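You operate a simulated robot arm through the tools that you are given. There is no shell and no other tool. Be economical: measure what you need, move in short steps, check, and stop when the job is done.

The job below is to be done with a simulated robot arm. You get a single attempt, and the scene is never put back.

JOB
Fit the pad that the orange-edged card names on the turntable.
Fine: arm locked off and air out first; the black pad that lies there now goes on the table's edge; bracket back. Where these are worked on the way, their far stop is far enough and under half their travel is too little: clamp bracket.

It is judged by the outcome, as a careful person would: the job done as asked, and still so three seconds after it is handed in. It fails if anything else is knocked over, pushed out of place, dropped, spilled or broken.

ROBOT AND FRAMES
A 6-joint arm with a two-finger parallel gripper on a trunk, on a base that drives. Base frame: it is fixed to the floor where the robot stands at the start and does not move with it; the origin is under the middle of the robot, x ahead of it, y to its left, z up. Lengths are in mm, angles in rad, forces in N, time in s.
With the tool pointing down near the work surface it reaches from about 360 to 820 mm from the robot's upright axis, wherever it stands. Its first joint turns from -2.897 to 2.897 rad. Places, roughly: black arm switch [400, -200, 800]; black jog button [300, -300, 800]; blue arm valve [400, -100, 700]; blue clamp switch [100, -400, 800]; clamp bracket [500, -600, 1200]; gauge on the steel bed [200, -400, 700]; gold lever [-100, -600, 800]; grey arm [-200, -1200, 1300]; head edge of the front table [-1000, 100, 1000]; knob of the blue table stop [200, -600, 1000]; knob of the red table stop [300, -300, 1000]; red arm switch [600, -100, 800]; seat of the turntable [400, -500, 900]; white jog button [300, -200, 800]; yellow lever [0, -500, 800]; yellow turn button [200, -400, 800]. Payload 3.91 kg.
Tool frame: the origin (TCP) lies between the finger pads and is the grasp point; the fingertips stand 30 mm ahead of it; z points along the fingers, y is the line along which they close. Largest opening 110 mm; finger width 20, thickness 10; the body of the gripper, 48 by 112 mm, starts 55 mm behind the TCP.
Orientation is told as [roll, pitch, yaw] about the base's x, y, z axes, in that order, counted from this pose: with the fingers straight down and closing along the base's y, the tool's x points along the base's -x, its y along +y and its z along -z.

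CONTROLS
- The arm moves only by the tool apply_moves. Its argument "rows" is a list of rows, each an object of numbers (a shift or turn left out is 0, a gripper value left out holds the last): "ax", "ay", "az": the turn, a rotation vector about the tool's x, y, z in units of 4 degrees (1.0 is 4 degrees); "x", "y", "z": the shift along the tool's x, y, z in units of 25 mm (1.0 is 25 mm); "grip": the opening, from 0 (shut) to 1 (fully open). In form: [{"ax": .., "ay": .., "az": .., "x": .., "y": .., "z": .., "grip": ..}, ...]. A call has 1 to 20 rows; each row shifts and turns the commanded pose from where the row before left it, along the tool's axes as they then stand. A call with a number of a shift or a turn outside -1 to 1 is refused whole. A row lasts 0.2 s, in which the tool goes at most 50 mm and 0.15 rad; a call with a longer step from one row to the next is refused whole, and so is a gripper value outside its range. Where a pose cannot be reached the arm comes as near as it can. A force on the tool above 90 N (or 10 N above the force at the start of the call, whichever is more), or a blocked arm, ends the call early, and 0.2 s more pass. Each finger travels about 45 mm/s and halts on what it meets, pressing with about 41 N; the grip force reading is that of the motor and also rises with nothing between the fingers. The clock runs only during rows and for 0.2 s after the last one: add rows that do not move to give the fingers time. It gives the time, the measured TCP pose, the force on the tool (base axes), the opening and the grip force at its end, in the units of the frame above (readings bear some noise), with the torque about the TCP (base axes, N m) and any sound that the robot's microphone picked up, and new pictures: "show" is both (left out), scene, wrist or none.
- Cameras (640 x 400 px; columns grow to the right, rows downward): "scene" is now at [-76.2, 59.8, 1601.2]; the picture's right is [-1.00, -0.02, 0.00], its down [-0.01, 0.81, -0.58] and it looks along [0.01, -0.58, -0.81] (base axes); focal length 214 px, centre (320, 200). "wrist" rides on the gripper at [77, 7, -114] in the tool frame; the picture's right is [-0.09, 1.00, 0.00], its down [-0.80, -0.07, -0.59] and it looks along [-0.59, -0.05, 0.80] (tool axes); focal length 270 px, centre (320, 200). There is no depth. A picture from a camera that has moved, and an enlarged one, comes with that camera's place and axes in the base frame and with its lens.
- slide_trunk(by): slides the trunk up (or, below 0, down) by that many mm; the arm and the scene camera ride with it, the base frame stays. It gives what a move gives, with no picture.
- steer(legs): drives the robot by 1 to 6 legs, each [ahead, turn to the left] in mm and rad, along the robot's own axes; the way and the turn of a leg run together, so that a leg with both is an arc; at most 1500 mm and 3.142 rad a leg. The arm and the cameras ride along, it lands a little off, and it stops where it bumps. It gives what a move gives, and a new picture of the scene camera.
- head_to(pan, tilt): turns the head with the scene camera to pan (to the left, within 2.705 rad either way) and tilt (down, from -0.506 to 1.204), counted from straight ahead of the robot. It gives what a move gives, and a new picture of the scene camera.
- enlarge(camera, box): a new picture of the part [left, top, right, bottom] of that camera's present view, enlarged. The clock stands still meanwhile.
- hand_in(): hands the job in; it is judged then, once.

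Go step by step. Nothing tells you exact positions but the pictures and the camera data: compare them with the known pose of the tool, close in by small moves and look again before you grip or let go. The budget is 120 turns and 260 pictures, counting those below and the enlarged ones. Unless the task says otherwise, let go and move clear before handing in.

The tools are called after "Request:" by a JSON object that holds its "op" and its "data". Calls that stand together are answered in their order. apply_moves: Moves the arm, as the interface text tells. Its arguments: {"type":"object","properties":{"rows":{"type":"array","items":{"type":"object","properties":{"ax":{"type":"number"},"ay":{"type":"number"},"az":{"type":"number"},"x":{"type":"number"},"y":{"type":"number"},"z":{"type":"number"},"grip":{"type":"number"}}}},"show":{"type":"string","enum":["both","scene","wrist","none"]}},"required":["rows"]} The other tools are called the same way: slide_trunk (by) slides the trunk up or down; steer (legs) drives the base; head_to (pan, tilt) turns the head that bears the scene camera; enlarge (camera, box) takes an enlarged picture of a part of a camera's view; hand_in () hands the job in.

At the start:

```text
clock: 0.0
tcp_pos: [274.5, -237.0, 1417.4]
tcp_rot: [-0.002, -0.002, 0.004]
ft_force: [-0.1, 1.4, 0.2]
wrist_torque: [-0.02, -0.01, -0.02]
opening: 110.3
grip_force: 0.1
trunk travel left (down, up): [-575.0, 35.0]
robot x, y, heading: [2.7, -11.2, 0.001]
head pan, tilt: [-1.552, 0.946]
```

scene: 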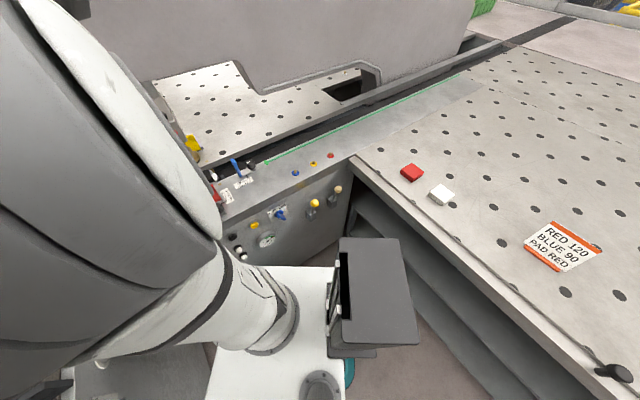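
wrist: 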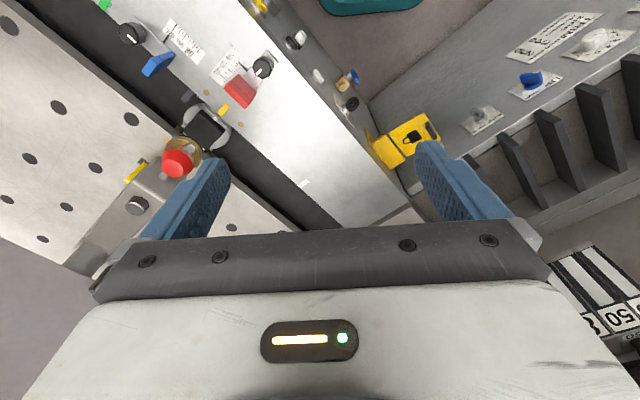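

I see a machine with a steel bed, a front table with a red and a white pad, and an orange-edged card reading RED 120, BLUE 90, PAD RED. I look closer at the details first.

Request:
{"op": "enlarge", "data": {"camera": "scene", "box": [180, 120, 380, 270]}}

Request:
{"op": "enlarge", "data": {"camera": "wrist", "box": [80, 0, 400, 200]}}

Request:
{"op": "enlarge", "data": {"camera": "wrist", "box": [340, 0, 640, 190]}}

Request:
{"op": "enlarge", "data": {"camera": "scene", "box": [380, 140, 640, 300]}}

Request:
{"op": "head_to", "data": {"pan": -0.9, "tilt": 0.8}}

```text
2.67 times, centred on (280, 195) of scene
camera zoom: at [-76.2, 59.8, 1601.2], right [-1.0, -0.02, 0.0], down [-0.01, 0.81, -0.58], along [0.01, -0.58, -0.81], focal length 572 px, centre (427, 213)
```

zoom: 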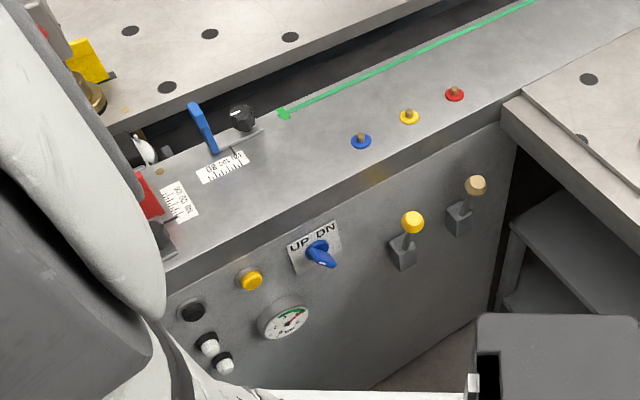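

```text
2.00 times, centred on (240, 100) of wrist
camera zoom: at [197.7, -229.2, 1533.1], right [0.08, 1.0, 0.0], down [0.8, -0.07, 0.59], along [0.59, -0.05, -0.8], focal length 541 px, centre (480, 400)
```

zoom: 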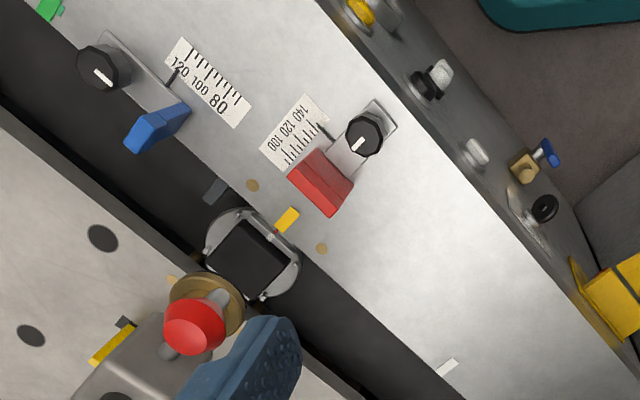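

```text
2.11 times, centred on (490, 95) of wrist
camera zoom: at [197.7, -229.2, 1533.1], right [0.08, 1.0, 0.0], down [0.8, -0.07, 0.59], along [0.59, -0.05, -0.8], focal length 569 px, centre (-38, 421)
```

zoom: 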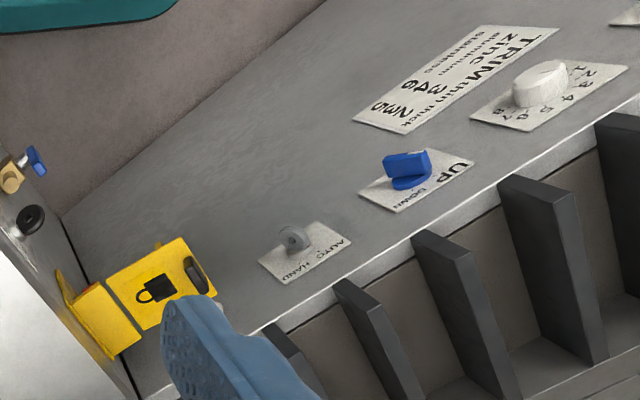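

```text
2.46 times, centred on (510, 220) of scene
camera zoom: at [-76.2, 59.8, 1601.2], right [-1.0, -0.02, 0.0], down [-0.01, 0.81, -0.58], along [0.01, -0.58, -0.81], focal length 528 px, centre (-148, 151)
```

zoom: 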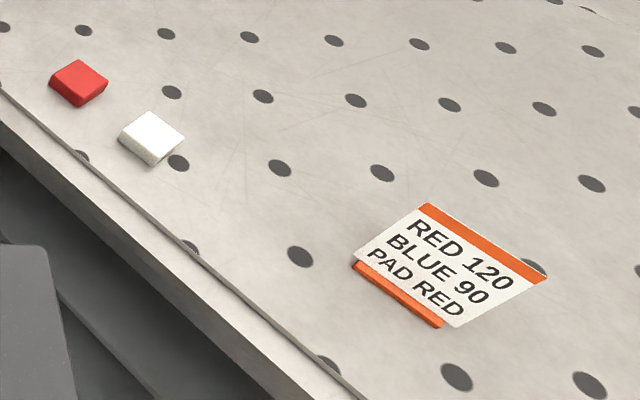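

```text
clock: 1.0
tcp_pos: [274.4, -237.5, 1417.3]
tcp_rot: [0.001, 0.001, 0.003]
ft_force: [-0.2, 0.8, -0.7]
wrist_torque: [0.03, -0.02, 0.04]
opening: 110.1
grip_force: 0.2
trunk travel left (down, up): [-575.0, 35.0]
robot x, y, heading: [6.4, -13.0, -0.001]
head pan, tilt: [-0.901, 0.799]
camera scene: at [-27.6, 69.3, 1612.4], right [-0.78, -0.62, 0.0], down [-0.44, 0.56, -0.7], along [0.43, -0.55, -0.72], focal length 214 px, centre (320, 200)
```

scene: 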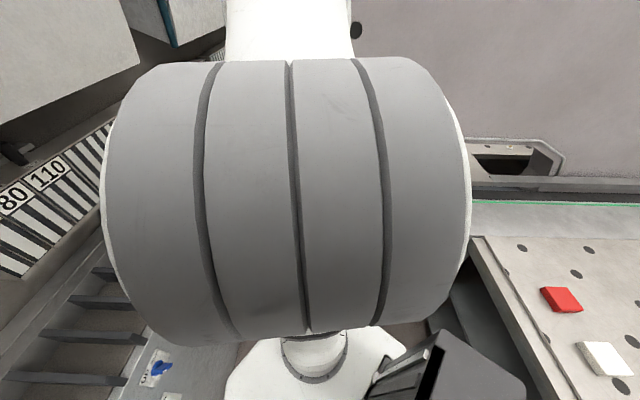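

I turn the tool so the wrist camera faces the machine's front panel and lower it a little, to read labels.

Request:
{"op": "apply_moves", "data": {"rows": [{"az": 1, "y": 0.6, "z": 0.5}, {"az": 1, "y": 0.6, "z": 0.5}, {"az": 1, "y": 0.6, "z": 0.5}, {"az": 1, "y": 0.6, "z": 0.5}, {"az": 1, "y": 0.6, "z": 0.5}, {"az": 1, "y": 0.6, "z": 0.5}, {"az": 1, "y": 0.6, "z": 0.5}, {"az": 1, "y": 0.6, "z": 0.5}, {"az": 1, "y": 0.6, "z": 0.5}, {"az": 1, "y": 0.6, "z": 0.5}, {"az": 1, "y": 0.6, "z": 0.5}, {"az": 1, "y": 0.6, "z": 0.5}, {"az": 1, "y": 0.6, "z": 0.5}, {"az": 1, "y": 0.6, "z": 0.5}, {"az": 1, "y": 0.6, "z": 0.5}, {"az": 1, "y": 0.6, "z": 0.5}, {"az": 1, "y": 0.6, "z": 0.5}, {"az": 1, "y": 0.6, "z": 0.5}, {"az": 1, "y": 0.6, "z": 0.5}, {"az": 1, "y": 0.6, "z": 0.5}]}}

```text
clock: 5.2
tcp_pos: [444.0, -19.9, 1166.4]
tcp_rot: [-0.001, 0.0, -1.394]
ft_force: [0.5, 1.0, 0.2]
wrist_torque: [-0.01, 0.01, 0.01]
opening: 109.9
grip_force: 0.1
trunk travel left (down, up): [-575.0, 35.0]
robot x, y, heading: [-3.6, -15.7, 0.002]
head pan, tilt: [-0.901, 0.799]
camera scene: at [-26.5, 69.5, 1612.5], right [-0.78, -0.62, 0.0], down [-0.45, 0.56, -0.7], along [0.43, -0.55, -0.72], focal length 214 px, centre (320, 200)
camera wrist: at [436.9, 58.0, 1283.1], right [1.0, 0.09, 0.0], down [0.07, -0.8, 0.59], along [0.05, -0.59, -0.8], focal length 270 px, centre (320, 200)
```

scene: 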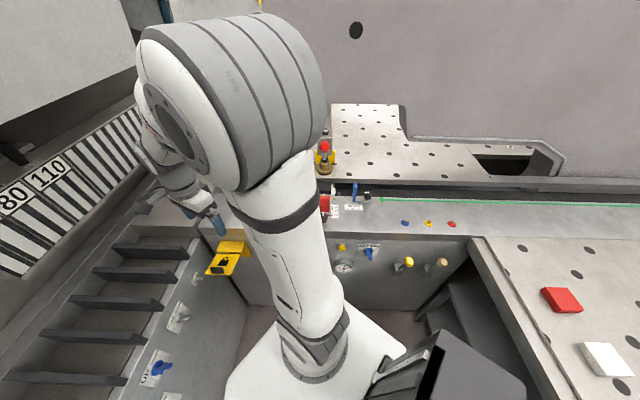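
wrist: 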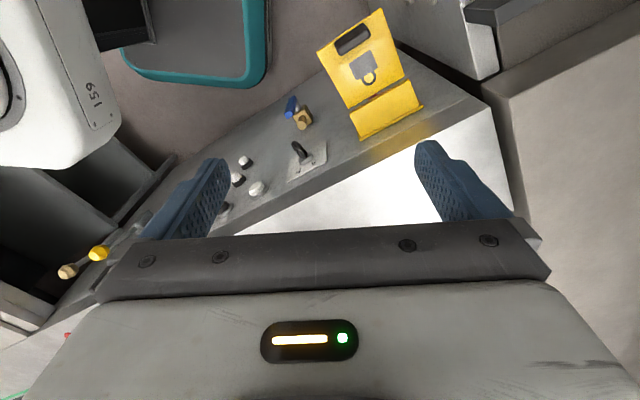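

The wrist camera now shows the front panel (upside down). I enlarge the switches.

Request:
{"op": "enlarge", "data": {"camera": "wrist", "box": [210, 70, 350, 210]}}

Request:
{"op": "enlarge", "data": {"camera": "wrist", "box": [310, 0, 450, 150]}}

Request:
{"op": "enlarge", "data": {"camera": "scene", "box": [300, 130, 480, 290]}}

Request:
{"op": "enlarge", "data": {"camera": "scene", "box": [120, 200, 280, 390]}}

```text
2.86 times, centred on (280, 140) of wrist
camera zoom: at [436.9, 58.0, 1283.1], right [1.0, 0.09, 0.0], down [0.07, -0.8, 0.59], along [0.05, -0.59, -0.8], focal length 772 px, centre (434, 371)
```

zoom: 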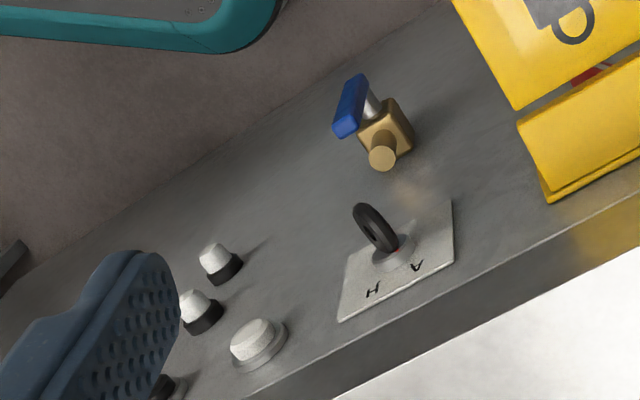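

```text
2.67 times, centred on (380, 75) of wrist
camera zoom: at [436.9, 58.0, 1283.1], right [1.0, 0.09, 0.0], down [0.07, -0.8, 0.59], along [0.05, -0.59, -0.8], focal length 721 px, centre (160, 533)
```

zoom: 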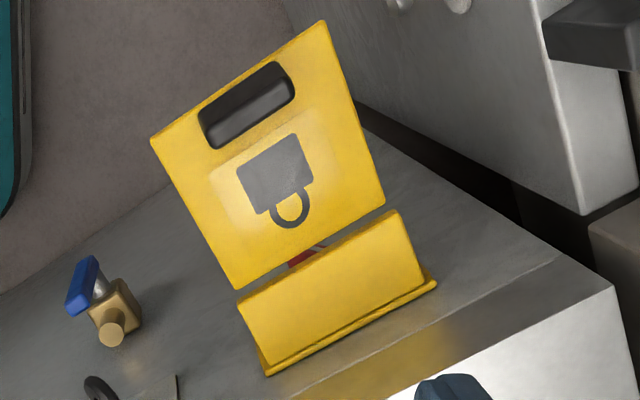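

```text
2.50 times, centred on (390, 210) of scene
camera zoom: at [-26.5, 69.5, 1612.5], right [-0.78, -0.62, 0.0], down [-0.45, 0.56, -0.7], along [0.43, -0.55, -0.72], focal length 536 px, centre (145, 175)
```

zoom: 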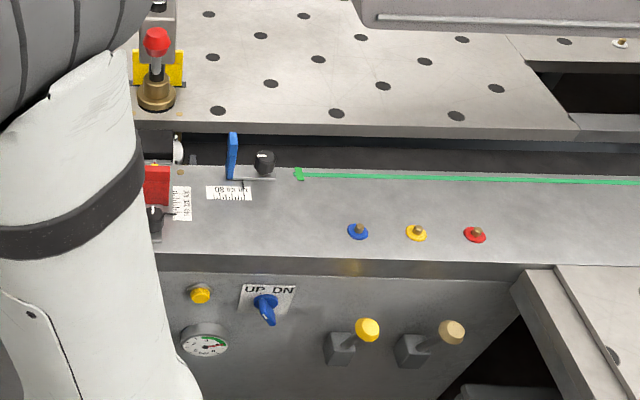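

```text
2.11 times, centred on (200, 295) of scene
camera zoom: at [-26.5, 69.5, 1612.5], right [-0.78, -0.62, 0.0], down [-0.45, 0.56, -0.7], along [0.43, -0.55, -0.72], focal length 452 px, centre (573, 0)
```

zoom: 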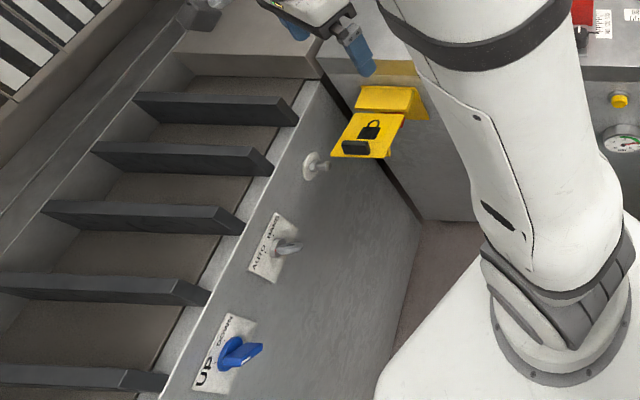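

The panel is slanted (normal about (-0.58, 0.81)), with a yellow lock flap, a black H/A key switch, a valve, jog buttons and lamps. I back off, lower and tilt the wrist camera to see it frontally.

Request:
{"op": "apply_moves", "data": {"rows": [{"az": -0.93, "x": 0.93, "y": 0.2}, {"az": -0.93, "x": 0.93, "y": 0.2}, {"az": -0.93, "x": 0.93, "y": 0.2}, {"az": -0.93, "x": 0.93, "y": 0.2}, {"az": -0.93, "x": 0.93, "y": 0.2}, {"az": -0.93, "x": 0.93, "y": 0.2}, {"az": -0.93, "x": 0.93, "y": 0.2}, {"x": 0.93, "y": 0.2, "z": 1}, {"x": 0.93, "y": 0.2, "z": 1}, {"x": 0.93, "y": 0.2, "z": 1}, {"z": 1}, {"z": 1}, {"z": 1}, {"ay": -1}, {"ay": -1}, {"ay": -1}, {"ay": -1}, {"ay": -1}, {"ay": -1}, {"ay": -1}]}}

```text
clock: 9.4
tcp_pos: [389.2, 208.3, 1017.1]
tcp_rot: [0.001, -0.49, -0.937]
ft_force: [-0.3, 0.3, -0.2]
wrist_torque: [-0.02, 0.0, 0.0]
opening: 110.1
grip_force: 0.1
trunk travel left (down, up): [-575.0, 35.0]
robot x, y, heading: [0.8, -17.7, 0.001]
head pan, tilt: [-0.901, 0.799]
camera scene: at [-27.2, 69.8, 1612.4], right [-0.78, -0.62, 0.0], down [-0.45, 0.56, -0.7], along [0.43, -0.55, -0.72], focal length 214 px, centre (320, 200)
camera wrist: at [322.1, 312.2, 1083.3], right [0.85, 0.53, 0.04], down [0.2, -0.39, 0.9], along [0.49, -0.76, -0.43], focal length 270 px, centre (320, 200)
```

scene: 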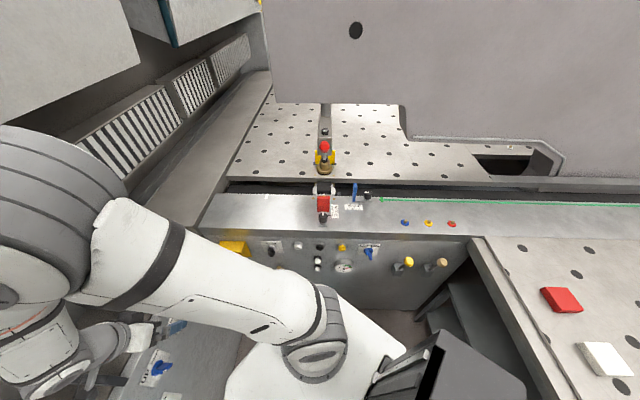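
wrist: 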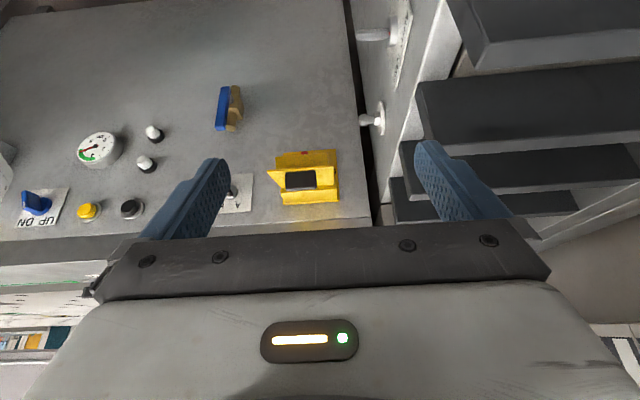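

Request:
{"op": "enlarge", "data": {"camera": "wrist", "box": [190, 60, 370, 220]}}

Request:
{"op": "enlarge", "data": {"camera": "wrist", "box": [10, 110, 180, 230]}}

Request:
{"op": "enlarge", "data": {"camera": "scene", "box": [200, 110, 400, 280]}}

```text
2.50 times, centred on (280, 140) of wrist
camera zoom: at [322.1, 312.2, 1083.3], right [0.85, 0.53, 0.04], down [0.2, -0.39, 0.9], along [0.49, -0.76, -0.43], focal length 676 px, centre (420, 350)
```

zoom: 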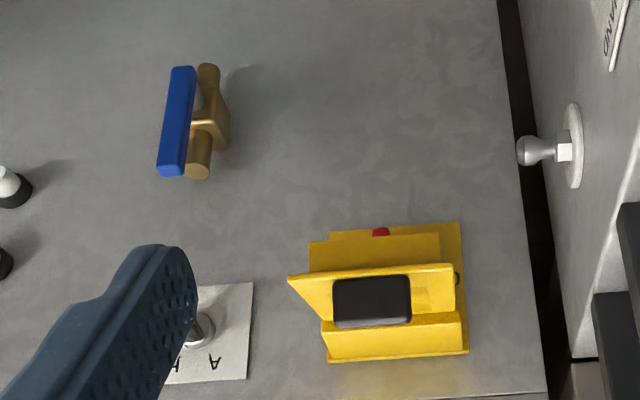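

```text
3.33 times, centred on (95, 170) of wrist
camera zoom: at [322.1, 312.2, 1083.3], right [0.85, 0.53, 0.04], down [0.2, -0.39, 0.9], along [0.49, -0.76, -0.43], focal length 901 px, centre (1070, 300)
```

zoom: 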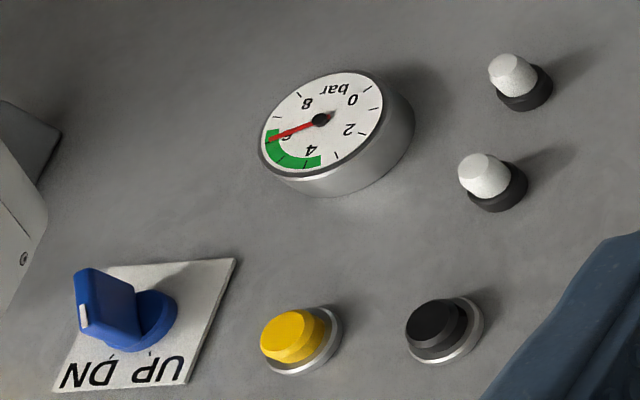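

```text
2.35 times, centred on (300, 195) of scene
camera zoom: at [-27.2, 69.8, 1612.4], right [-0.78, -0.62, 0.0], down [-0.45, 0.56, -0.7], along [0.43, -0.55, -0.72], focal length 505 px, centre (367, 212)
```

zoom: 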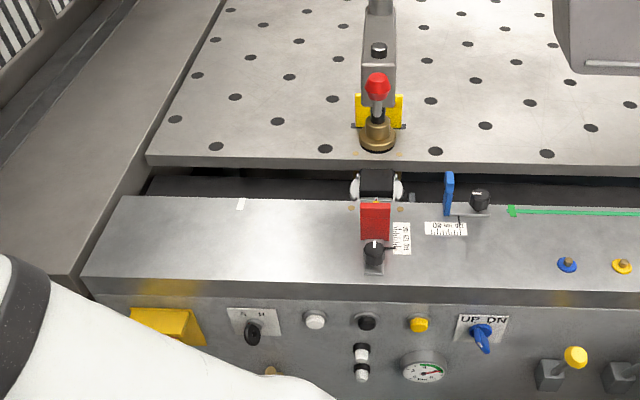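

I lower the trunk to look under the yellow flap and get a better working height for the panel.

Request:
{"op": "slide_trunk", "data": {"by": -300}}

Request:
{"op": "apply_moves", "data": {"rows": [{"ay": -1}, {"ay": -1}, {"ay": -1}, {"ay": -1}, {"ay": -1}, {"ay": -1}]}}

Request:
{"op": "enlarge", "data": {"camera": "wrist", "box": [190, 60, 450, 220]}}

```text
clock: 12.4
tcp_pos: [390.5, 206.8, 722.6]
tcp_rot: [0.014, -0.486, -0.952]
ft_force: [30.0, -33.4, 73.4]
wrist_torque: [8.2, 1.75, -2.72]
opening: 110.1
grip_force: 0.1
trunk travel left (down, up): [-275.0, 335.0]
robot x, y, heading: [3.3, -15.7, 0.002]
head pan, tilt: [-0.901, 0.799]
```

```text
clock: 12.7
tcp_pos: [392.4, 206.5, 723.5]
tcp_rot: [0.019, -0.502, -0.961]
ft_force: [4.2, -28.7, 32.3]
wrist_torque: [4.4, 0.31, -0.55]
opening: 109.9
grip_force: 0.0
trunk travel left (down, up): [-275.0, 335.0]
robot x, y, heading: [3.2, -19.5, -0.004]
head pan, tilt: [-0.901, 0.799]
stopped in row 1: the force on the tool passed its limit at 106 N (the readings are from after the stop); the commanded pose is now the measured one
camera scene: at [-28.1, 65.1, 1312.0], right [-0.78, -0.62, 0.0], down [-0.44, 0.56, -0.7], along [0.43, -0.54, -0.72], focal length 214 px, centre (320, 200)
camera wrist: at [325.7, 310.2, 787.5], right [0.86, 0.51, 0.06], down [0.17, -0.39, 0.91], along [0.49, -0.76, -0.42], focal length 270 px, centre (320, 200)
```

scene: 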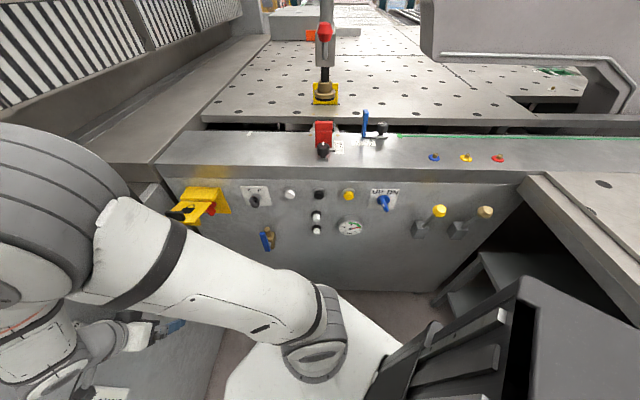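
wrist: 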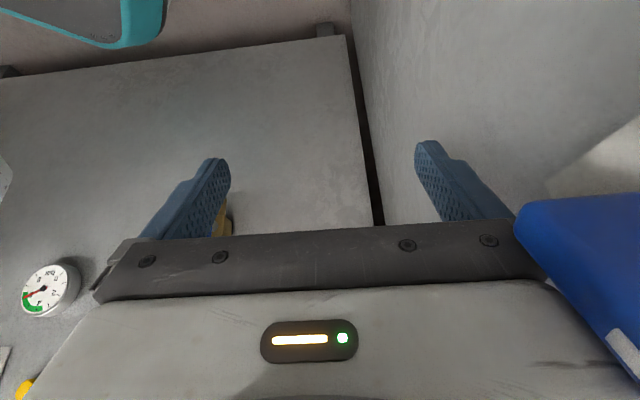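

```text
2.46 times, centred on (320, 140) of wrist
camera zoom: at [325.7, 310.2, 787.5], right [0.86, 0.51, 0.06], down [0.17, -0.39, 0.91], along [0.49, -0.76, -0.42], focal length 665 px, centre (320, 348)
```

zoom: 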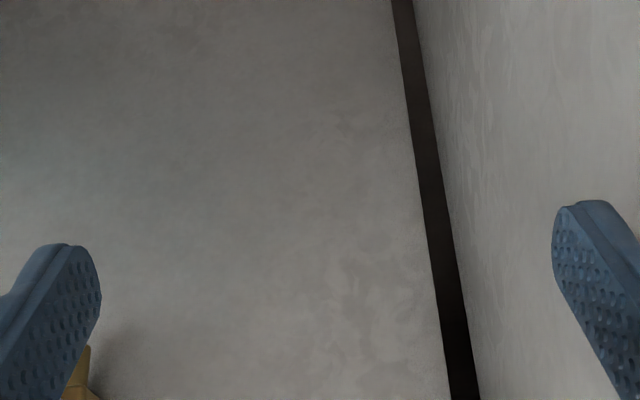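

The gripper touched the neighbouring blue UP/DOWN knob on the way down; I go straight back up and check it.

Request:
{"op": "slide_trunk", "data": {"by": 200}}

Request:
{"op": "enlarge", "data": {"camera": "scene", "box": [0, 200, 280, 400]}}

Request:
{"op": "enlarge", "data": {"camera": "wrist", "box": [0, 0, 640, 400]}}

```text
clock: 14.9
tcp_pos: [391.9, 209.7, 921.3]
tcp_rot: [0.012, -0.503, -0.952]
ft_force: [-0.5, -0.8, 0.4]
wrist_torque: [-0.02, -0.02, 0.01]
opening: 110.2
grip_force: 0.0
trunk travel left (down, up): [-475.0, 135.0]
robot x, y, heading: [2.7, -15.7, 0.005]
head pan, tilt: [-0.901, 0.799]
```

```text
2.00 times, centred on (140, 300) of scene
camera zoom: at [-27.1, 69.6, 1512.4], right [-0.78, -0.62, 0.0], down [-0.44, 0.56, -0.7], along [0.43, -0.55, -0.72], focal length 429 px, centre (680, 0)
```

zoom: 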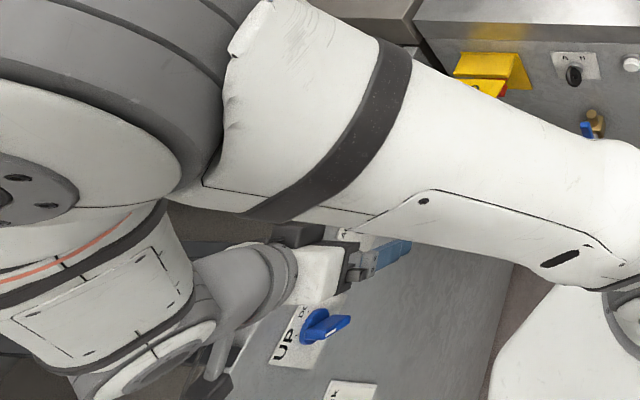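

```text
1.00 times, centred on (320, 200) of wrist (not enlarged: the box is as wide or as high as the picture)
camera zoom: at [324.9, 313.5, 985.2], right [0.85, 0.52, 0.05], down [0.18, -0.38, 0.91], along [0.49, -0.76, -0.42], focal length 270 px, centre (320, 200)
```

zoom: 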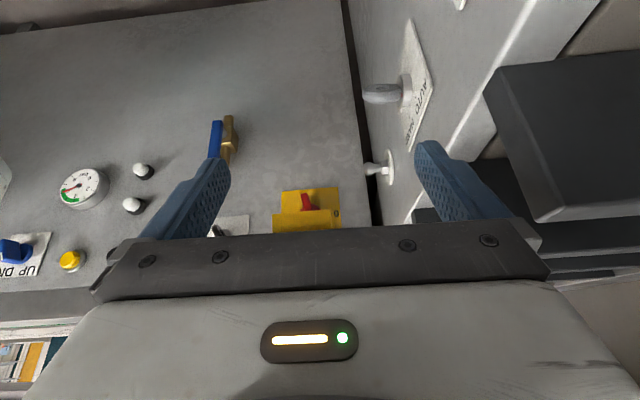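

Request:
{"op": "enlarge", "data": {"camera": "wrist", "box": [250, 160, 370, 240]}}

Request:
{"op": "enlarge", "data": {"camera": "scene", "box": [210, 190, 330, 290]}}

Request:
{"op": "enlarge", "data": {"camera": "scene", "box": [230, 50, 430, 200]}}

```text
5.00 times, centred on (310, 200) of wrist
camera zoom: at [324.9, 313.5, 985.2], right [0.85, 0.52, 0.05], down [0.18, -0.38, 0.91], along [0.49, -0.76, -0.42], focal length 1351 px, centre (370, 200)
```

zoom: 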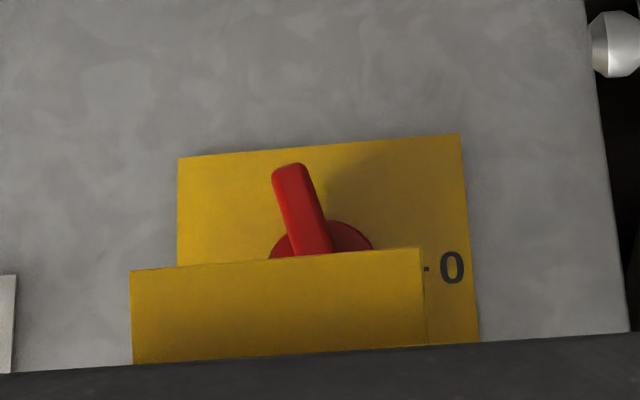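

```text
4.00 times, centred on (270, 240) of scene
camera zoom: at [-27.1, 69.6, 1512.4], right [-0.78, -0.62, 0.0], down [-0.44, 0.56, -0.7], along [0.43, -0.55, -0.72], focal length 858 px, centre (520, 40)
```

zoom: 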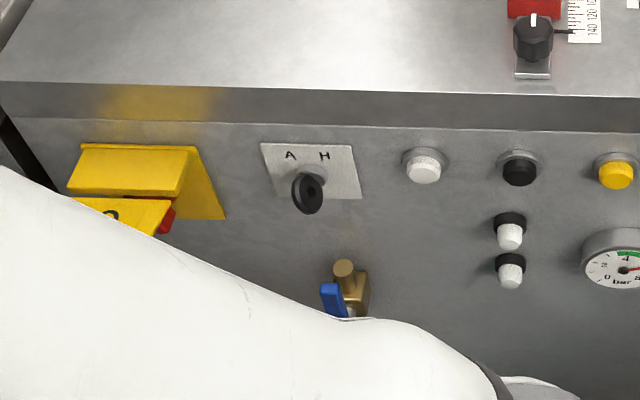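

```text
2.67 times, centred on (330, 125) of scene
camera zoom: at [-27.1, 69.6, 1512.4], right [-0.78, -0.62, 0.0], down [-0.44, 0.56, -0.7], along [0.43, -0.55, -0.72], focal length 572 px, centre (293, 400)
```

zoom: 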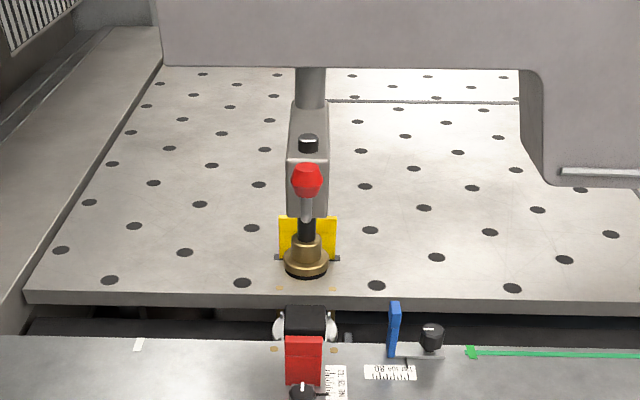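

The red switch points vertically, with 0 to its side, under the open lock flap. The clamp foot hovers about 100 mm over the seat, so I now bring the wrist camera to the clamp to understand it.

Request:
{"op": "slide_trunk", "data": {"by": 135}}

Request:
{"op": "apply_moves", "data": {"rows": [{"x": -0.93, "y": -0.96, "z": 0.36}, {"x": -0.93, "y": -0.96, "z": 0.36}, {"x": -0.93, "y": -0.96, "z": 0.36}, {"x": -0.93, "y": -0.96, "z": 0.36}, {"x": -0.93, "y": -0.96, "z": 0.36}, {"x": -0.93, "y": -0.96, "z": 0.36}, {"x": -0.93, "y": -0.96, "z": 0.36}, {"x": -0.93, "y": -0.96, "z": 0.36}, {"x": -0.93, "y": -0.96, "z": 0.36}, {"x": -0.93, "y": -0.96, "z": 0.36}, {"x": -0.93, "y": -0.96, "z": 0.36}, {"x": -0.93, "y": -0.96, "z": 0.36}]}}

```text
clock: 16.5
tcp_pos: [391.9, 209.5, 1056.0]
tcp_rot: [0.012, -0.501, -0.954]
ft_force: [-0.1, -0.6, 0.7]
wrist_torque: [0.01, 0.0, 0.01]
opening: 109.9
grip_force: 0.0
trunk travel left (down, up): [-610.0, 0.0]
robot x, y, heading: [0.4, -20.1, 0.004]
head pan, tilt: [-0.901, 0.799]
```

```text
clock: 19.1
tcp_pos: [389.4, -184.2, 1111.1]
tcp_rot: [0.014, -0.502, -0.954]
ft_force: [-0.3, 0.2, 0.1]
wrist_torque: [0.0, 0.02, 0.01]
opening: 110.0
grip_force: 0.0
out of reach, approached as far as the arm can: row 5, 6, 7, 8, 9, 10
trunk travel left (down, up): [-610.0, 0.0]
robot x, y, heading: [-1.0, -18.8, -0.0]
head pan, tilt: [-0.901, 0.799]
camera scene: at [-26.9, 68.7, 1647.5], right [-0.78, -0.62, 0.0], down [-0.45, 0.56, -0.7], along [0.43, -0.55, -0.72], focal length 214 px, centre (320, 200)
camera wrist: at [322.9, -81.4, 1175.2], right [0.85, 0.52, 0.05], down [0.18, -0.38, 0.91], along [0.49, -0.76, -0.42], focal length 270 px, centre (320, 200)
```

scene: 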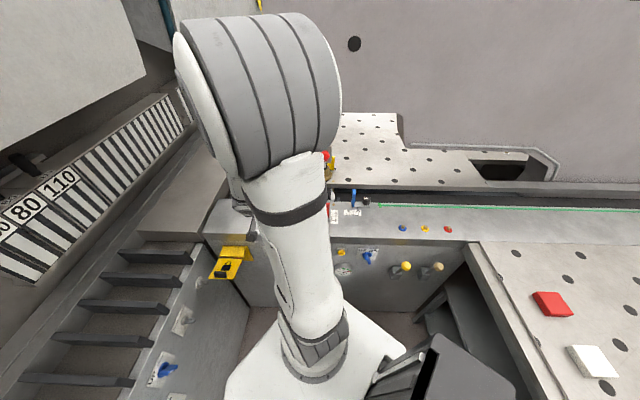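
wrist: 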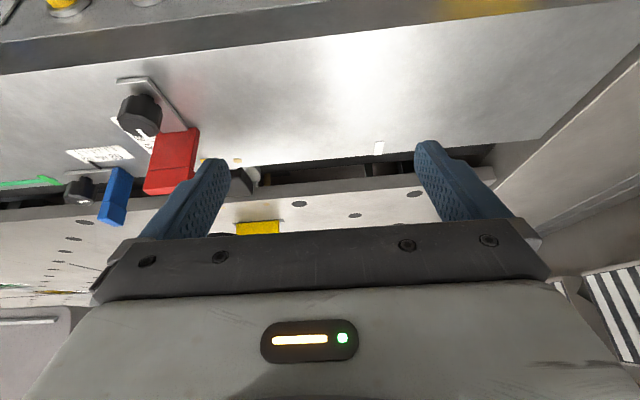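

The gripper hides the clamp from here, so I swing the arm back left and use the scene camera, now at its highest, for the clamp.

Request:
{"op": "apply_moves", "data": {"rows": [{"x": 0.93, "y": 0.96, "z": -0.36}, {"x": 0.93, "y": 0.96, "z": -0.36}, {"x": 0.93, "y": 0.96, "z": -0.36}, {"x": 0.93, "y": 0.96, "z": -0.36}, {"x": 0.93, "y": 0.96, "z": -0.36}, {"x": 0.93, "y": 0.96, "z": -0.36}, {"x": 0.93, "y": 0.96, "z": -0.36}, {"x": 0.93, "y": 0.96, "z": -0.36}, {"x": 0.93, "y": 0.96, "z": -0.36}, {"x": 0.93, "y": 0.96, "z": -0.36}], "show": "none"}}

Request:
{"op": "enlarge", "data": {"camera": "scene", "box": [280, 110, 380, 230]}}

Request:
{"op": "enlarge", "data": {"camera": "wrist", "box": [220, 120, 400, 240]}}

Request:
{"op": "head_to", "data": {"pan": -1.0, "tilt": 0.3}}

Request:
{"op": "head_to", "data": {"pan": -2.6, "tilt": 0.7}}

```text
clock: 21.3
tcp_pos: [437.1, 160.3, 1080.2]
tcp_rot: [0.013, -0.505, -0.952]
ft_force: [-0.7, 0.2, -0.7]
wrist_torque: [-0.05, -0.02, 0.05]
opening: 110.1
grip_force: 0.0
trunk travel left (down, up): [-610.0, 0.0]
robot x, y, heading: [1.4, -13.1, 0.0]
head pan, tilt: [-0.901, 0.799]
```

```text
3.33 times, centred on (330, 170) of scene
camera zoom: at [-26.8, 70.5, 1647.4], right [-0.78, -0.62, 0.0], down [-0.45, 0.56, -0.7], along [0.43, -0.55, -0.72], focal length 715 px, centre (287, 300)
```

zoom: 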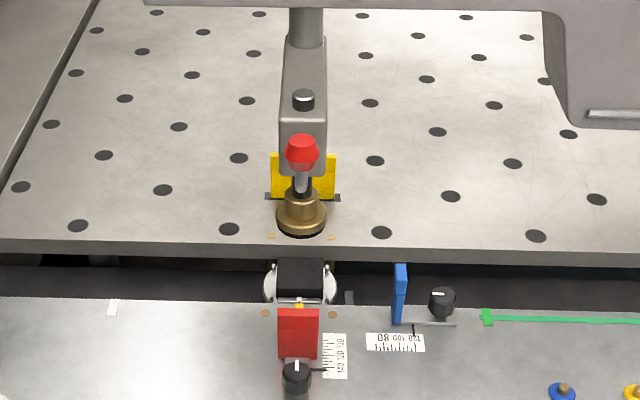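

```text
3.33 times, centred on (310, 180) of wrist
camera zoom: at [371.3, 264.0, 1144.8], right [0.85, 0.52, 0.05], down [0.18, -0.38, 0.91], along [0.49, -0.76, -0.42], focal length 901 px, centre (353, 267)
```

zoom: 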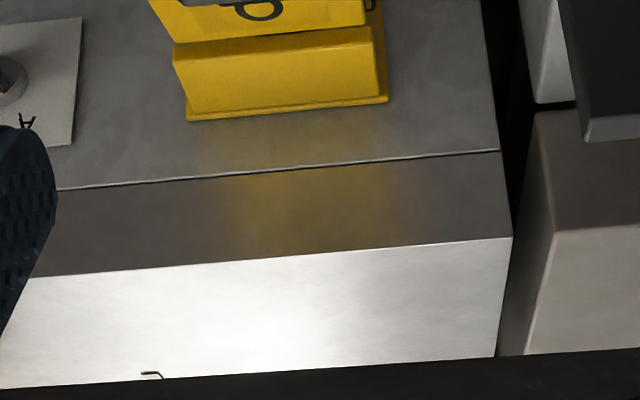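

```text
clock: 22.2
tcp_pos: [438.6, 158.0, 1081.4]
tcp_rot: [0.011, -0.502, -0.953]
ft_force: [0.7, 0.8, -0.5]
wrist_torque: [-0.02, -0.01, -0.06]
opening: 110.3
grip_force: 0.0
trunk travel left (down, up): [-610.0, 0.0]
robot x, y, heading: [3.1, -15.5, 0.0]
head pan, tilt: [-1.0, 0.3]
camera scene: at [-26.8, 54.1, 1691.7], right [-0.84, -0.54, 0.0], down [-0.16, 0.25, -0.95], along [0.52, -0.8, -0.3], focal length 214 px, centre (320, 200)
```

scene: 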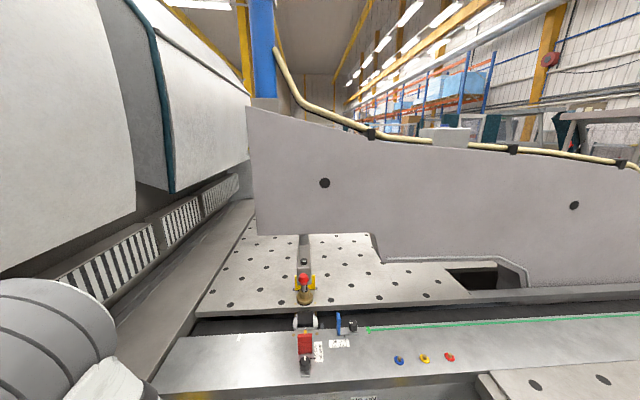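

```text
clock: 23.9
tcp_pos: [437.5, 158.8, 1080.2]
tcp_rot: [0.011, -0.504, -0.954]
ft_force: [0.0, -0.1, 0.5]
wrist_torque: [0.0, -0.02, 0.05]
opening: 109.9
grip_force: 0.1
trunk travel left (down, up): [-610.0, 0.0]
robot x, y, heading: [3.6, -16.0, -0.003]
head pan, tilt: [-2.601, 0.7]
camera scene: at [-150.0, 89.0, 1655.7], right [-0.51, 0.86, 0.0], down [0.55, 0.33, -0.77], along [-0.66, -0.39, -0.64], focal length 214 px, centre (320, 200)
```

scene: 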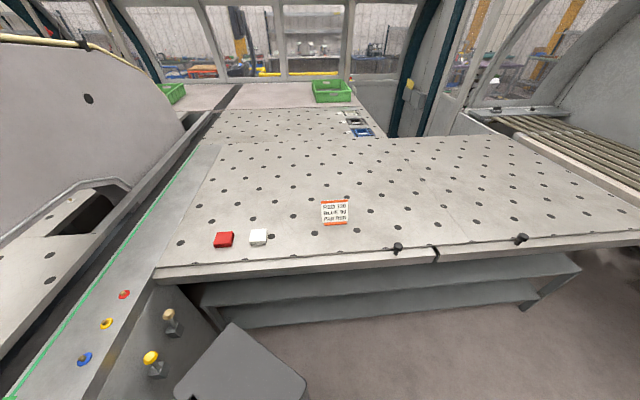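

The red knob is at about (347,-430,1221), the bracket's black cap near (384,-483,1247), the foot near (423,-508,1032), the pad near (418,-528,928). I go look at the clamp from above-left with the wrist camera.

Request:
{"op": "apply_moves", "data": {"rows": [{"ay": 1}, {"ay": 1}, {"ay": 1}, {"ay": 1}, {"ay": 1}, {"ay": 1}, {"ay": 1, "z": -0.5}, {"az": -1, "z": -1}, {"az": -1, "z": -1}, {"az": -1, "z": -1}, {"az": -1, "z": -1}, {"az": -1, "z": -1}, {"az": -1, "z": -1}, {"az": -1, "z": -1}, {"az": -1, "z": -1}, {"az": -1, "z": -1}, {"az": -1, "z": -1}, {"az": -1, "z": -1}, {"az": -1}, {"az": -1}], "show": "none"}}

Request:
{"op": "head_to", "data": {"pan": -1.1, "tilt": 0.7}}

```text
clock: 28.1
tcp_pos: [433.4, 160.4, 1367.7]
tcp_rot: [-0.006, -0.019, -0.039]
ft_force: [-0.3, -0.5, -0.1]
wrist_torque: [0.0, -0.03, 0.0]
opening: 109.8
grip_force: 0.1
trunk travel left (down, up): [-610.0, 0.0]
robot x, y, heading: [1.8, -15.7, 0.0]
head pan, tilt: [-2.601, 0.7]
```

```text
clock: 29.7
tcp_pos: [433.0, 161.4, 1368.4]
tcp_rot: [-0.007, -0.018, -0.042]
ft_force: [0.6, -0.6, -0.6]
wrist_torque: [0.0, -0.04, 0.02]
opening: 110.2
grip_force: 0.1
trunk travel left (down, up): [-610.0, 0.0]
robot x, y, heading: [1.0, -13.0, 0.002]
head pan, tilt: [-1.1, 0.7]
camera scene: at [-38.7, 57.0, 1655.7], right [-0.89, -0.45, 0.0], down [-0.29, 0.57, -0.76], along [0.35, -0.68, -0.64], focal length 214 px, centre (320, 200)
```

scene: 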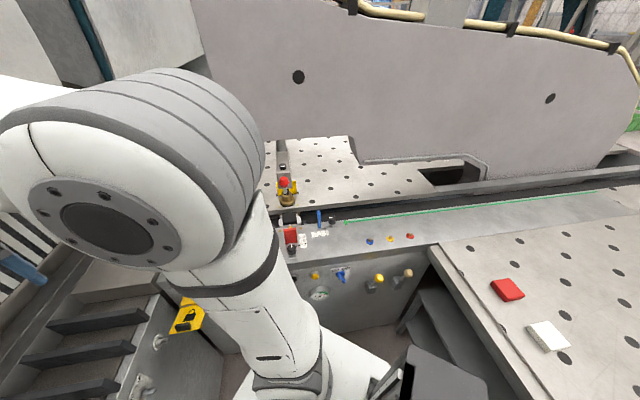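

Request:
{"op": "apply_moves", "data": {"rows": [{"y": -1, "x": 0.1}, {"y": -1, "x": 0.1}, {"y": -1, "x": 0.1}, {"y": -1, "x": 0.1}, {"y": -1, "x": 0.1}, {"y": -1, "x": 0.1}, {"y": -1, "x": 0.1}, {"y": -1, "x": 0.1}, {"y": -1, "x": 0.1}, {"y": -1, "x": 0.1}, {"y": -1, "x": 0.1}, {"y": -1, "x": 0.1}, {"y": -1, "x": 0.3}, {"y": -1, "x": 0.3}, {"y": -1, "x": 0.3}, {"y": -1, "x": 0.3}, {"y": -1, "x": 0.6}, {"y": -1, "x": 0.6}, {"y": -1, "x": 0.6}, {"y": -1, "x": 0.6}], "show": "none"}}

Request:
{"op": "apply_moves", "data": {"rows": [{"y": -1, "x": 0.6}, {"y": -1, "x": 0.6}, {"y": -1, "x": 0.6}, {"y": -1, "x": 0.6}, {"y": -1, "x": 0.3}], "show": "wrist"}}

Request:
{"op": "enlarge", "data": {"camera": "wrist", "box": [180, 0, 460, 240]}}

```text
clock: 33.9
tcp_pos: [291.2, -335.6, 1366.4]
tcp_rot: [-0.006, -0.019, -0.04]
ft_force: [-0.1, 0.0, -0.2]
wrist_torque: [-0.01, 0.02, -0.01]
opening: 109.9
grip_force: 0.0
trunk travel left (down, up): [-610.0, 0.0]
robot x, y, heading: [1.2, -16.7, -0.003]
head pan, tilt: [-1.1, 0.7]
```

```text
clock: 35.1
tcp_pos: [220.6, -456.1, 1368.8]
tcp_rot: [-0.003, -0.016, -0.039]
ft_force: [-1.2, 0.1, -0.3]
wrist_torque: [-0.02, -0.01, 0.01]
opening: 110.1
grip_force: 0.1
trunk travel left (down, up): [-610.0, 0.0]
robot x, y, heading: [2.0, -15.7, 0.001]
head pan, tilt: [-1.1, 0.7]
camera wrist: at [142.1, -445.5, 1483.4], right [0.13, 0.99, 0.0], down [0.79, -0.1, 0.61], along [0.6, -0.08, -0.79], focal length 270 px, centre (320, 200)
```

wrist: 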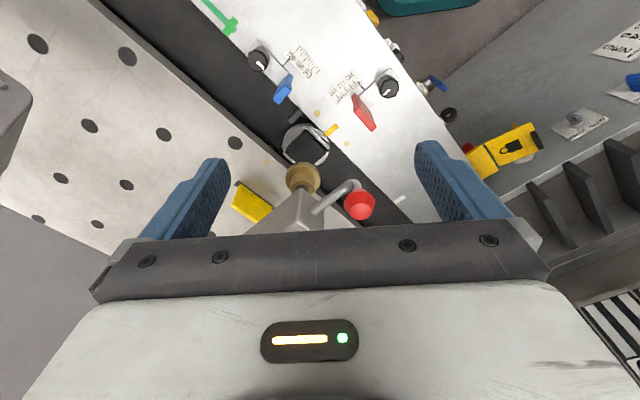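

```text
1.67 times, centred on (320, 120) of wrist
camera zoom: at [142.1, -445.5, 1483.4], right [0.13, 0.99, 0.0], down [0.79, -0.1, 0.61], along [0.6, -0.08, -0.79], focal length 450 px, centre (320, 333)
```

zoom: 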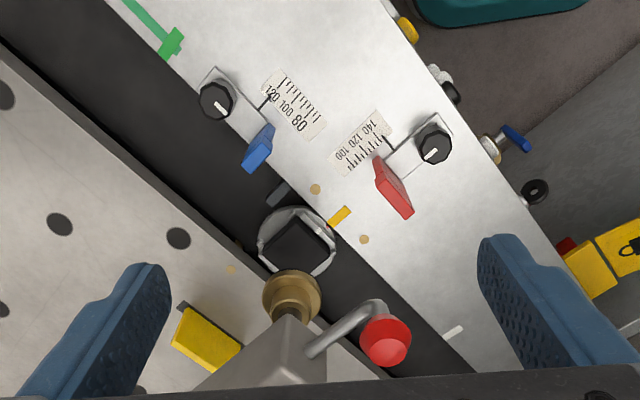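

Request:
{"op": "apply_moves", "data": {"rows": [{"x": -1, "z": -1}, {"x": -1, "z": -1}, {"x": -1, "z": -1}, {"x": -1, "z": -1}, {"x": -1, "z": -0.5}, {"x": -1, "y": -0.5}, {"x": -1, "y": -0.5}], "show": "wrist"}}

Request:
{"op": "enlarge", "data": {"camera": "wrist", "box": [200, 40, 440, 220]}}

```text
clock: 36.7
tcp_pos: [395.5, -489.3, 1480.9]
tcp_rot: [-0.002, -0.015, -0.04]
ft_force: [0.4, -0.7, -0.7]
wrist_torque: [-0.03, 0.0, 0.0]
opening: 110.0
grip_force: 0.1
trunk travel left (down, up): [-610.0, 0.0]
robot x, y, heading: [1.6, -17.1, 0.001]
head pan, tilt: [-1.1, 0.7]
camera wrist: at [317.2, -478.3, 1595.2], right [0.13, 0.99, 0.0], down [0.79, -0.1, 0.61], along [0.6, -0.08, -0.79], focal length 270 px, centre (320, 200)
```

wrist: 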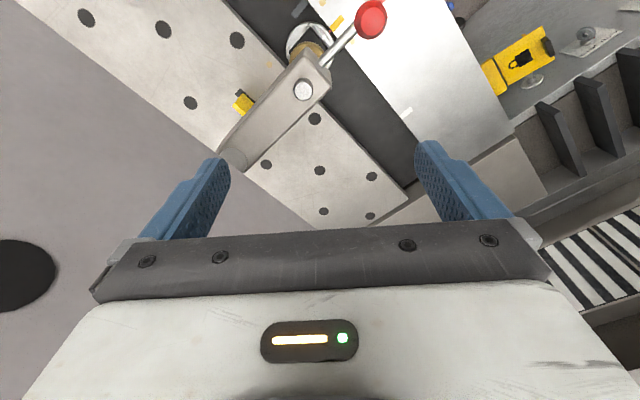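

```text
2.22 times, centred on (320, 130) of wrist
camera zoom: at [317.2, -478.3, 1595.2], right [0.13, 0.99, 0.0], down [0.79, -0.1, 0.61], along [0.6, -0.08, -0.79], focal length 601 px, centre (320, 356)
```

zoom: 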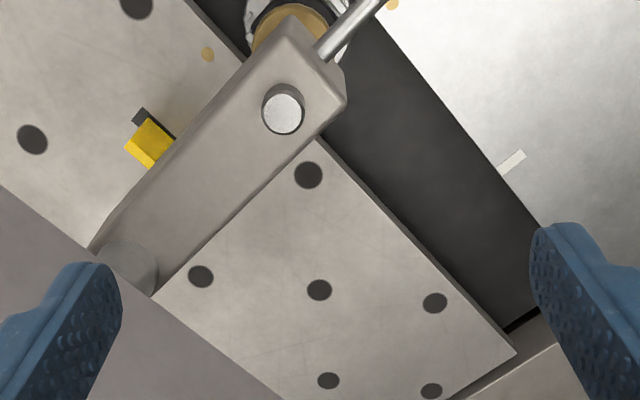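

The bracket is a beam on a vertical post near (498,-632) with the clamp foot and a red-knob handle at its end, so it swings sideways; that comes after lock-off. I back the base up a bit and bring the tool round to face the red switch.

Request:
{"op": "steer", "data": {"legs": [[-150, 0]]}}

Request:
{"op": "apply_moves", "data": {"rows": [{"y": 1, "x": -0.25, "z": 0.4, "az": 0.2}, {"y": 1, "x": -0.25, "z": 0.4, "az": 0.2}, {"y": 1, "x": -0.25, "z": 0.4, "az": 0.2}, {"y": 1, "x": -0.25, "z": 0.4, "az": 0.2}, {"y": 1, "x": -0.25, "z": 0.4, "az": 0.2}, {"y": 1, "x": -0.25, "z": 0.4, "az": 0.2}, {"y": 1, "x": -0.25, "z": 0.4, "az": 0.2}, {"y": 1, "x": -0.25, "z": 0.4, "az": 0.2}, {"y": 1, "x": -0.25, "z": 0.4, "az": 0.2}, {"y": 1, "x": -0.25, "z": 0.4, "az": 0.2}, {"y": 1, "x": -0.25, "z": 0.4, "az": 0.2}, {"y": 1, "x": -0.25, "z": 0.4, "az": 0.2}, {"y": 1, "x": -0.25, "z": 0.4, "az": 0.2}, {"y": 1, "x": -0.25, "z": 0.4, "az": 0.2}, {"y": 1, "x": -0.25, "z": 0.4, "az": 0.2}, {"y": 1, "x": -0.25, "z": 0.4, "az": 0.2}, {"y": 1, "x": -0.25, "z": 0.4, "az": 0.2}, {"y": 1, "x": -0.25, "z": 0.4, "az": 0.2}], "show": "none"}}

Request:
{"op": "apply_moves", "data": {"rows": [{"ay": -1}, {"ay": -1}, {"ay": -1}, {"ay": -1}, {"ay": -1}, {"ay": -1}, {"ay": -1}, {"ay": -1}, {"ay": -1}, {"ay": -1}, {"ay": -1}, {"ay": -1}, {"ay": -1}, {"ay": -1}, {"ay": -1}, {"ay": -1}, {"ay": -1}, {"ay": -1}, {"ay": -1}, {"ay": -1}]}}

```text
clock: 38.1
tcp_pos: [235.3, -488.1, 1482.7]
tcp_rot: [-0.006, -0.019, -0.04]
ft_force: [0.2, -0.2, 0.2]
wrist_torque: [-0.02, -0.05, -0.01]
opening: 110.2
grip_force: 0.0
trunk travel left (down, up): [-610.0, 0.0]
robot x, y, heading: [-154.7, -16.9, -0.001]
head pan, tilt: [-1.1, 0.7]
camera scene: at [-197.3, 57.0, 1655.7], right [-0.89, -0.45, 0.0], down [-0.29, 0.57, -0.77], along [0.35, -0.68, -0.64], focal length 214 px, centre (320, 200)
```

scene: 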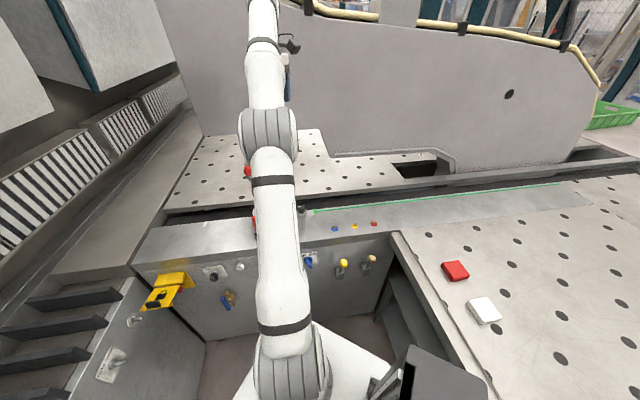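

```text
clock: 41.9
tcp_pos: [421.1, -61.9, 1300.3]
tcp_rot: [0.001, -0.016, -0.291]
ft_force: [0.1, 0.6, 0.2]
wrist_torque: [-0.02, 0.02, -0.01]
opening: 109.9
grip_force: 0.0
trunk travel left (down, up): [-610.0, 0.0]
robot x, y, heading: [-153.6, -14.7, -0.001]
head pan, tilt: [-1.1, 0.7]
```

```text
clock: 46.1
tcp_pos: [419.8, -62.8, 1302.5]
tcp_rot: [-0.034, -1.363, -0.265]
ft_force: [0.3, -0.1, 1.0]
wrist_torque: [-0.01, -0.01, 0.01]
opening: 109.9
grip_force: 0.0
out of reach, approached as far as the arm can: row 15
trunk travel left (down, up): [-610.0, 0.0]
robot x, y, heading: [-159.9, -18.6, -0.0]
head pan, tilt: [-1.1, 0.7]
camera scene: at [-195.2, 57.1, 1655.7], right [-0.89, -0.45, 0.0], down [-0.29, 0.57, -0.76], along [0.35, -0.68, -0.64], focal length 214 px, centre (320, 200)
camera wrist: at [300.5, -17.9, 1252.7], right [0.31, 0.95, 0.08], down [-0.42, 0.06, 0.91], along [0.85, -0.32, 0.41], focal length 270 px, centre (320, 200)
```

scene: 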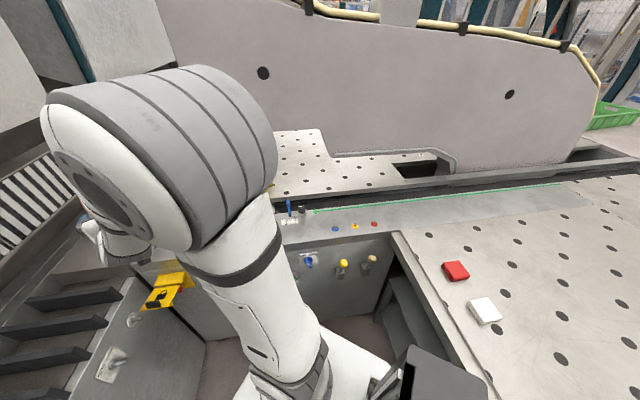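
wrist: 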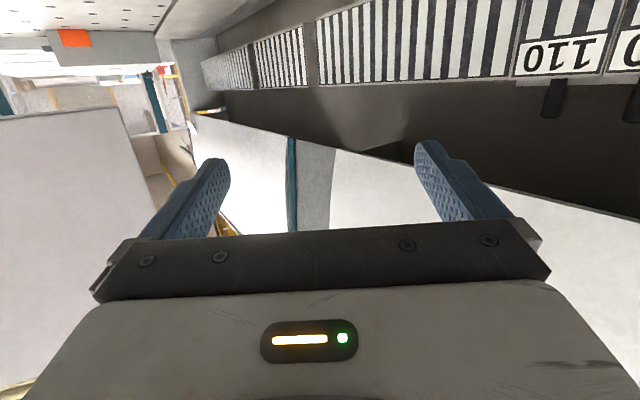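

Request:
{"op": "apply_moves", "data": {"rows": [{"z": -1}, {"z": -1}], "show": "none"}}

Request:
{"op": "slide_trunk", "data": {"by": -350}}

Request:
{"op": "enlarge", "data": {"camera": "wrist", "box": [0, 0, 640, 400]}}

Request:
{"op": "enlarge", "data": {"camera": "scene", "box": [0, 0, 640, 400]}}

```text
clock: 46.7
tcp_pos: [373.8, -48.8, 1313.7]
tcp_rot: [-0.037, -1.361, -0.267]
ft_force: [-0.2, 0.6, 0.3]
wrist_torque: [0.0, 0.01, 0.0]
opening: 110.2
grip_force: 0.2
trunk travel left (down, up): [-610.0, 0.0]
robot x, y, heading: [-157.6, -17.9, 0.004]
head pan, tilt: [-1.1, 0.7]
```

```text
clock: 50.1
tcp_pos: [374.0, -49.8, 964.2]
tcp_rot: [-0.037, -1.359, -0.267]
ft_force: [-0.3, 0.1, -0.4]
wrist_torque: [0.0, -0.01, -0.01]
opening: 110.0
grip_force: 0.1
trunk travel left (down, up): [-260.0, 350.0]
robot x, y, heading: [-157.3, -14.3, 0.004]
head pan, tilt: [-1.1, 0.7]
```

```text
1.00 times, centred on (320, 200) of wrist (not enlarged: the box is as wide or as high as the picture)
camera zoom: at [254.7, -4.0, 913.2], right [0.31, 0.95, 0.08], down [-0.41, 0.06, 0.91], along [0.85, -0.32, 0.41], focal length 270 px, centre (320, 200)
```

zoom: 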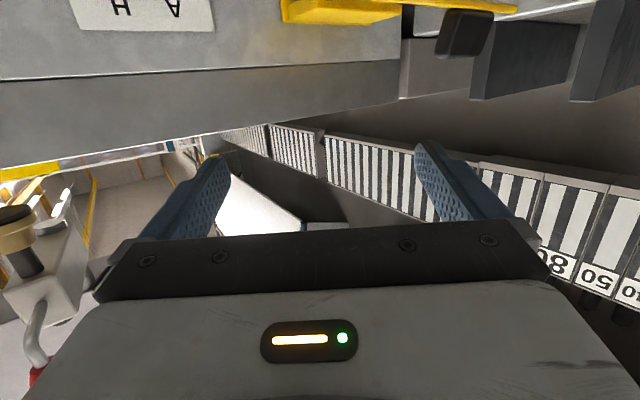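

```text
1.00 times, centred on (320, 200) of scene (not enlarged: the box is as wide or as high as the picture)
camera zoom: at [-195.6, 57.1, 1305.7], right [-0.89, -0.45, 0.0], down [-0.29, 0.57, -0.76], along [0.35, -0.68, -0.64], focal length 214 px, centre (320, 200)
```

zoom: 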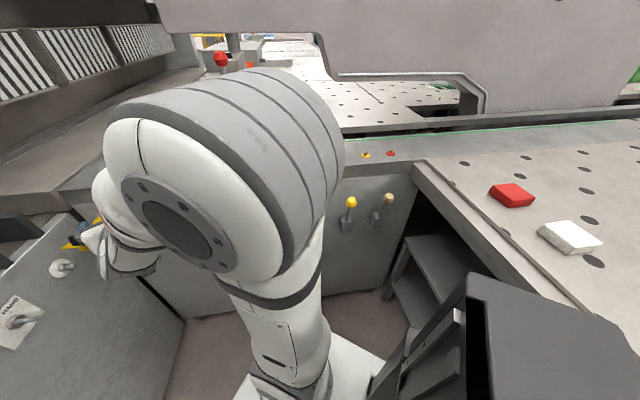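

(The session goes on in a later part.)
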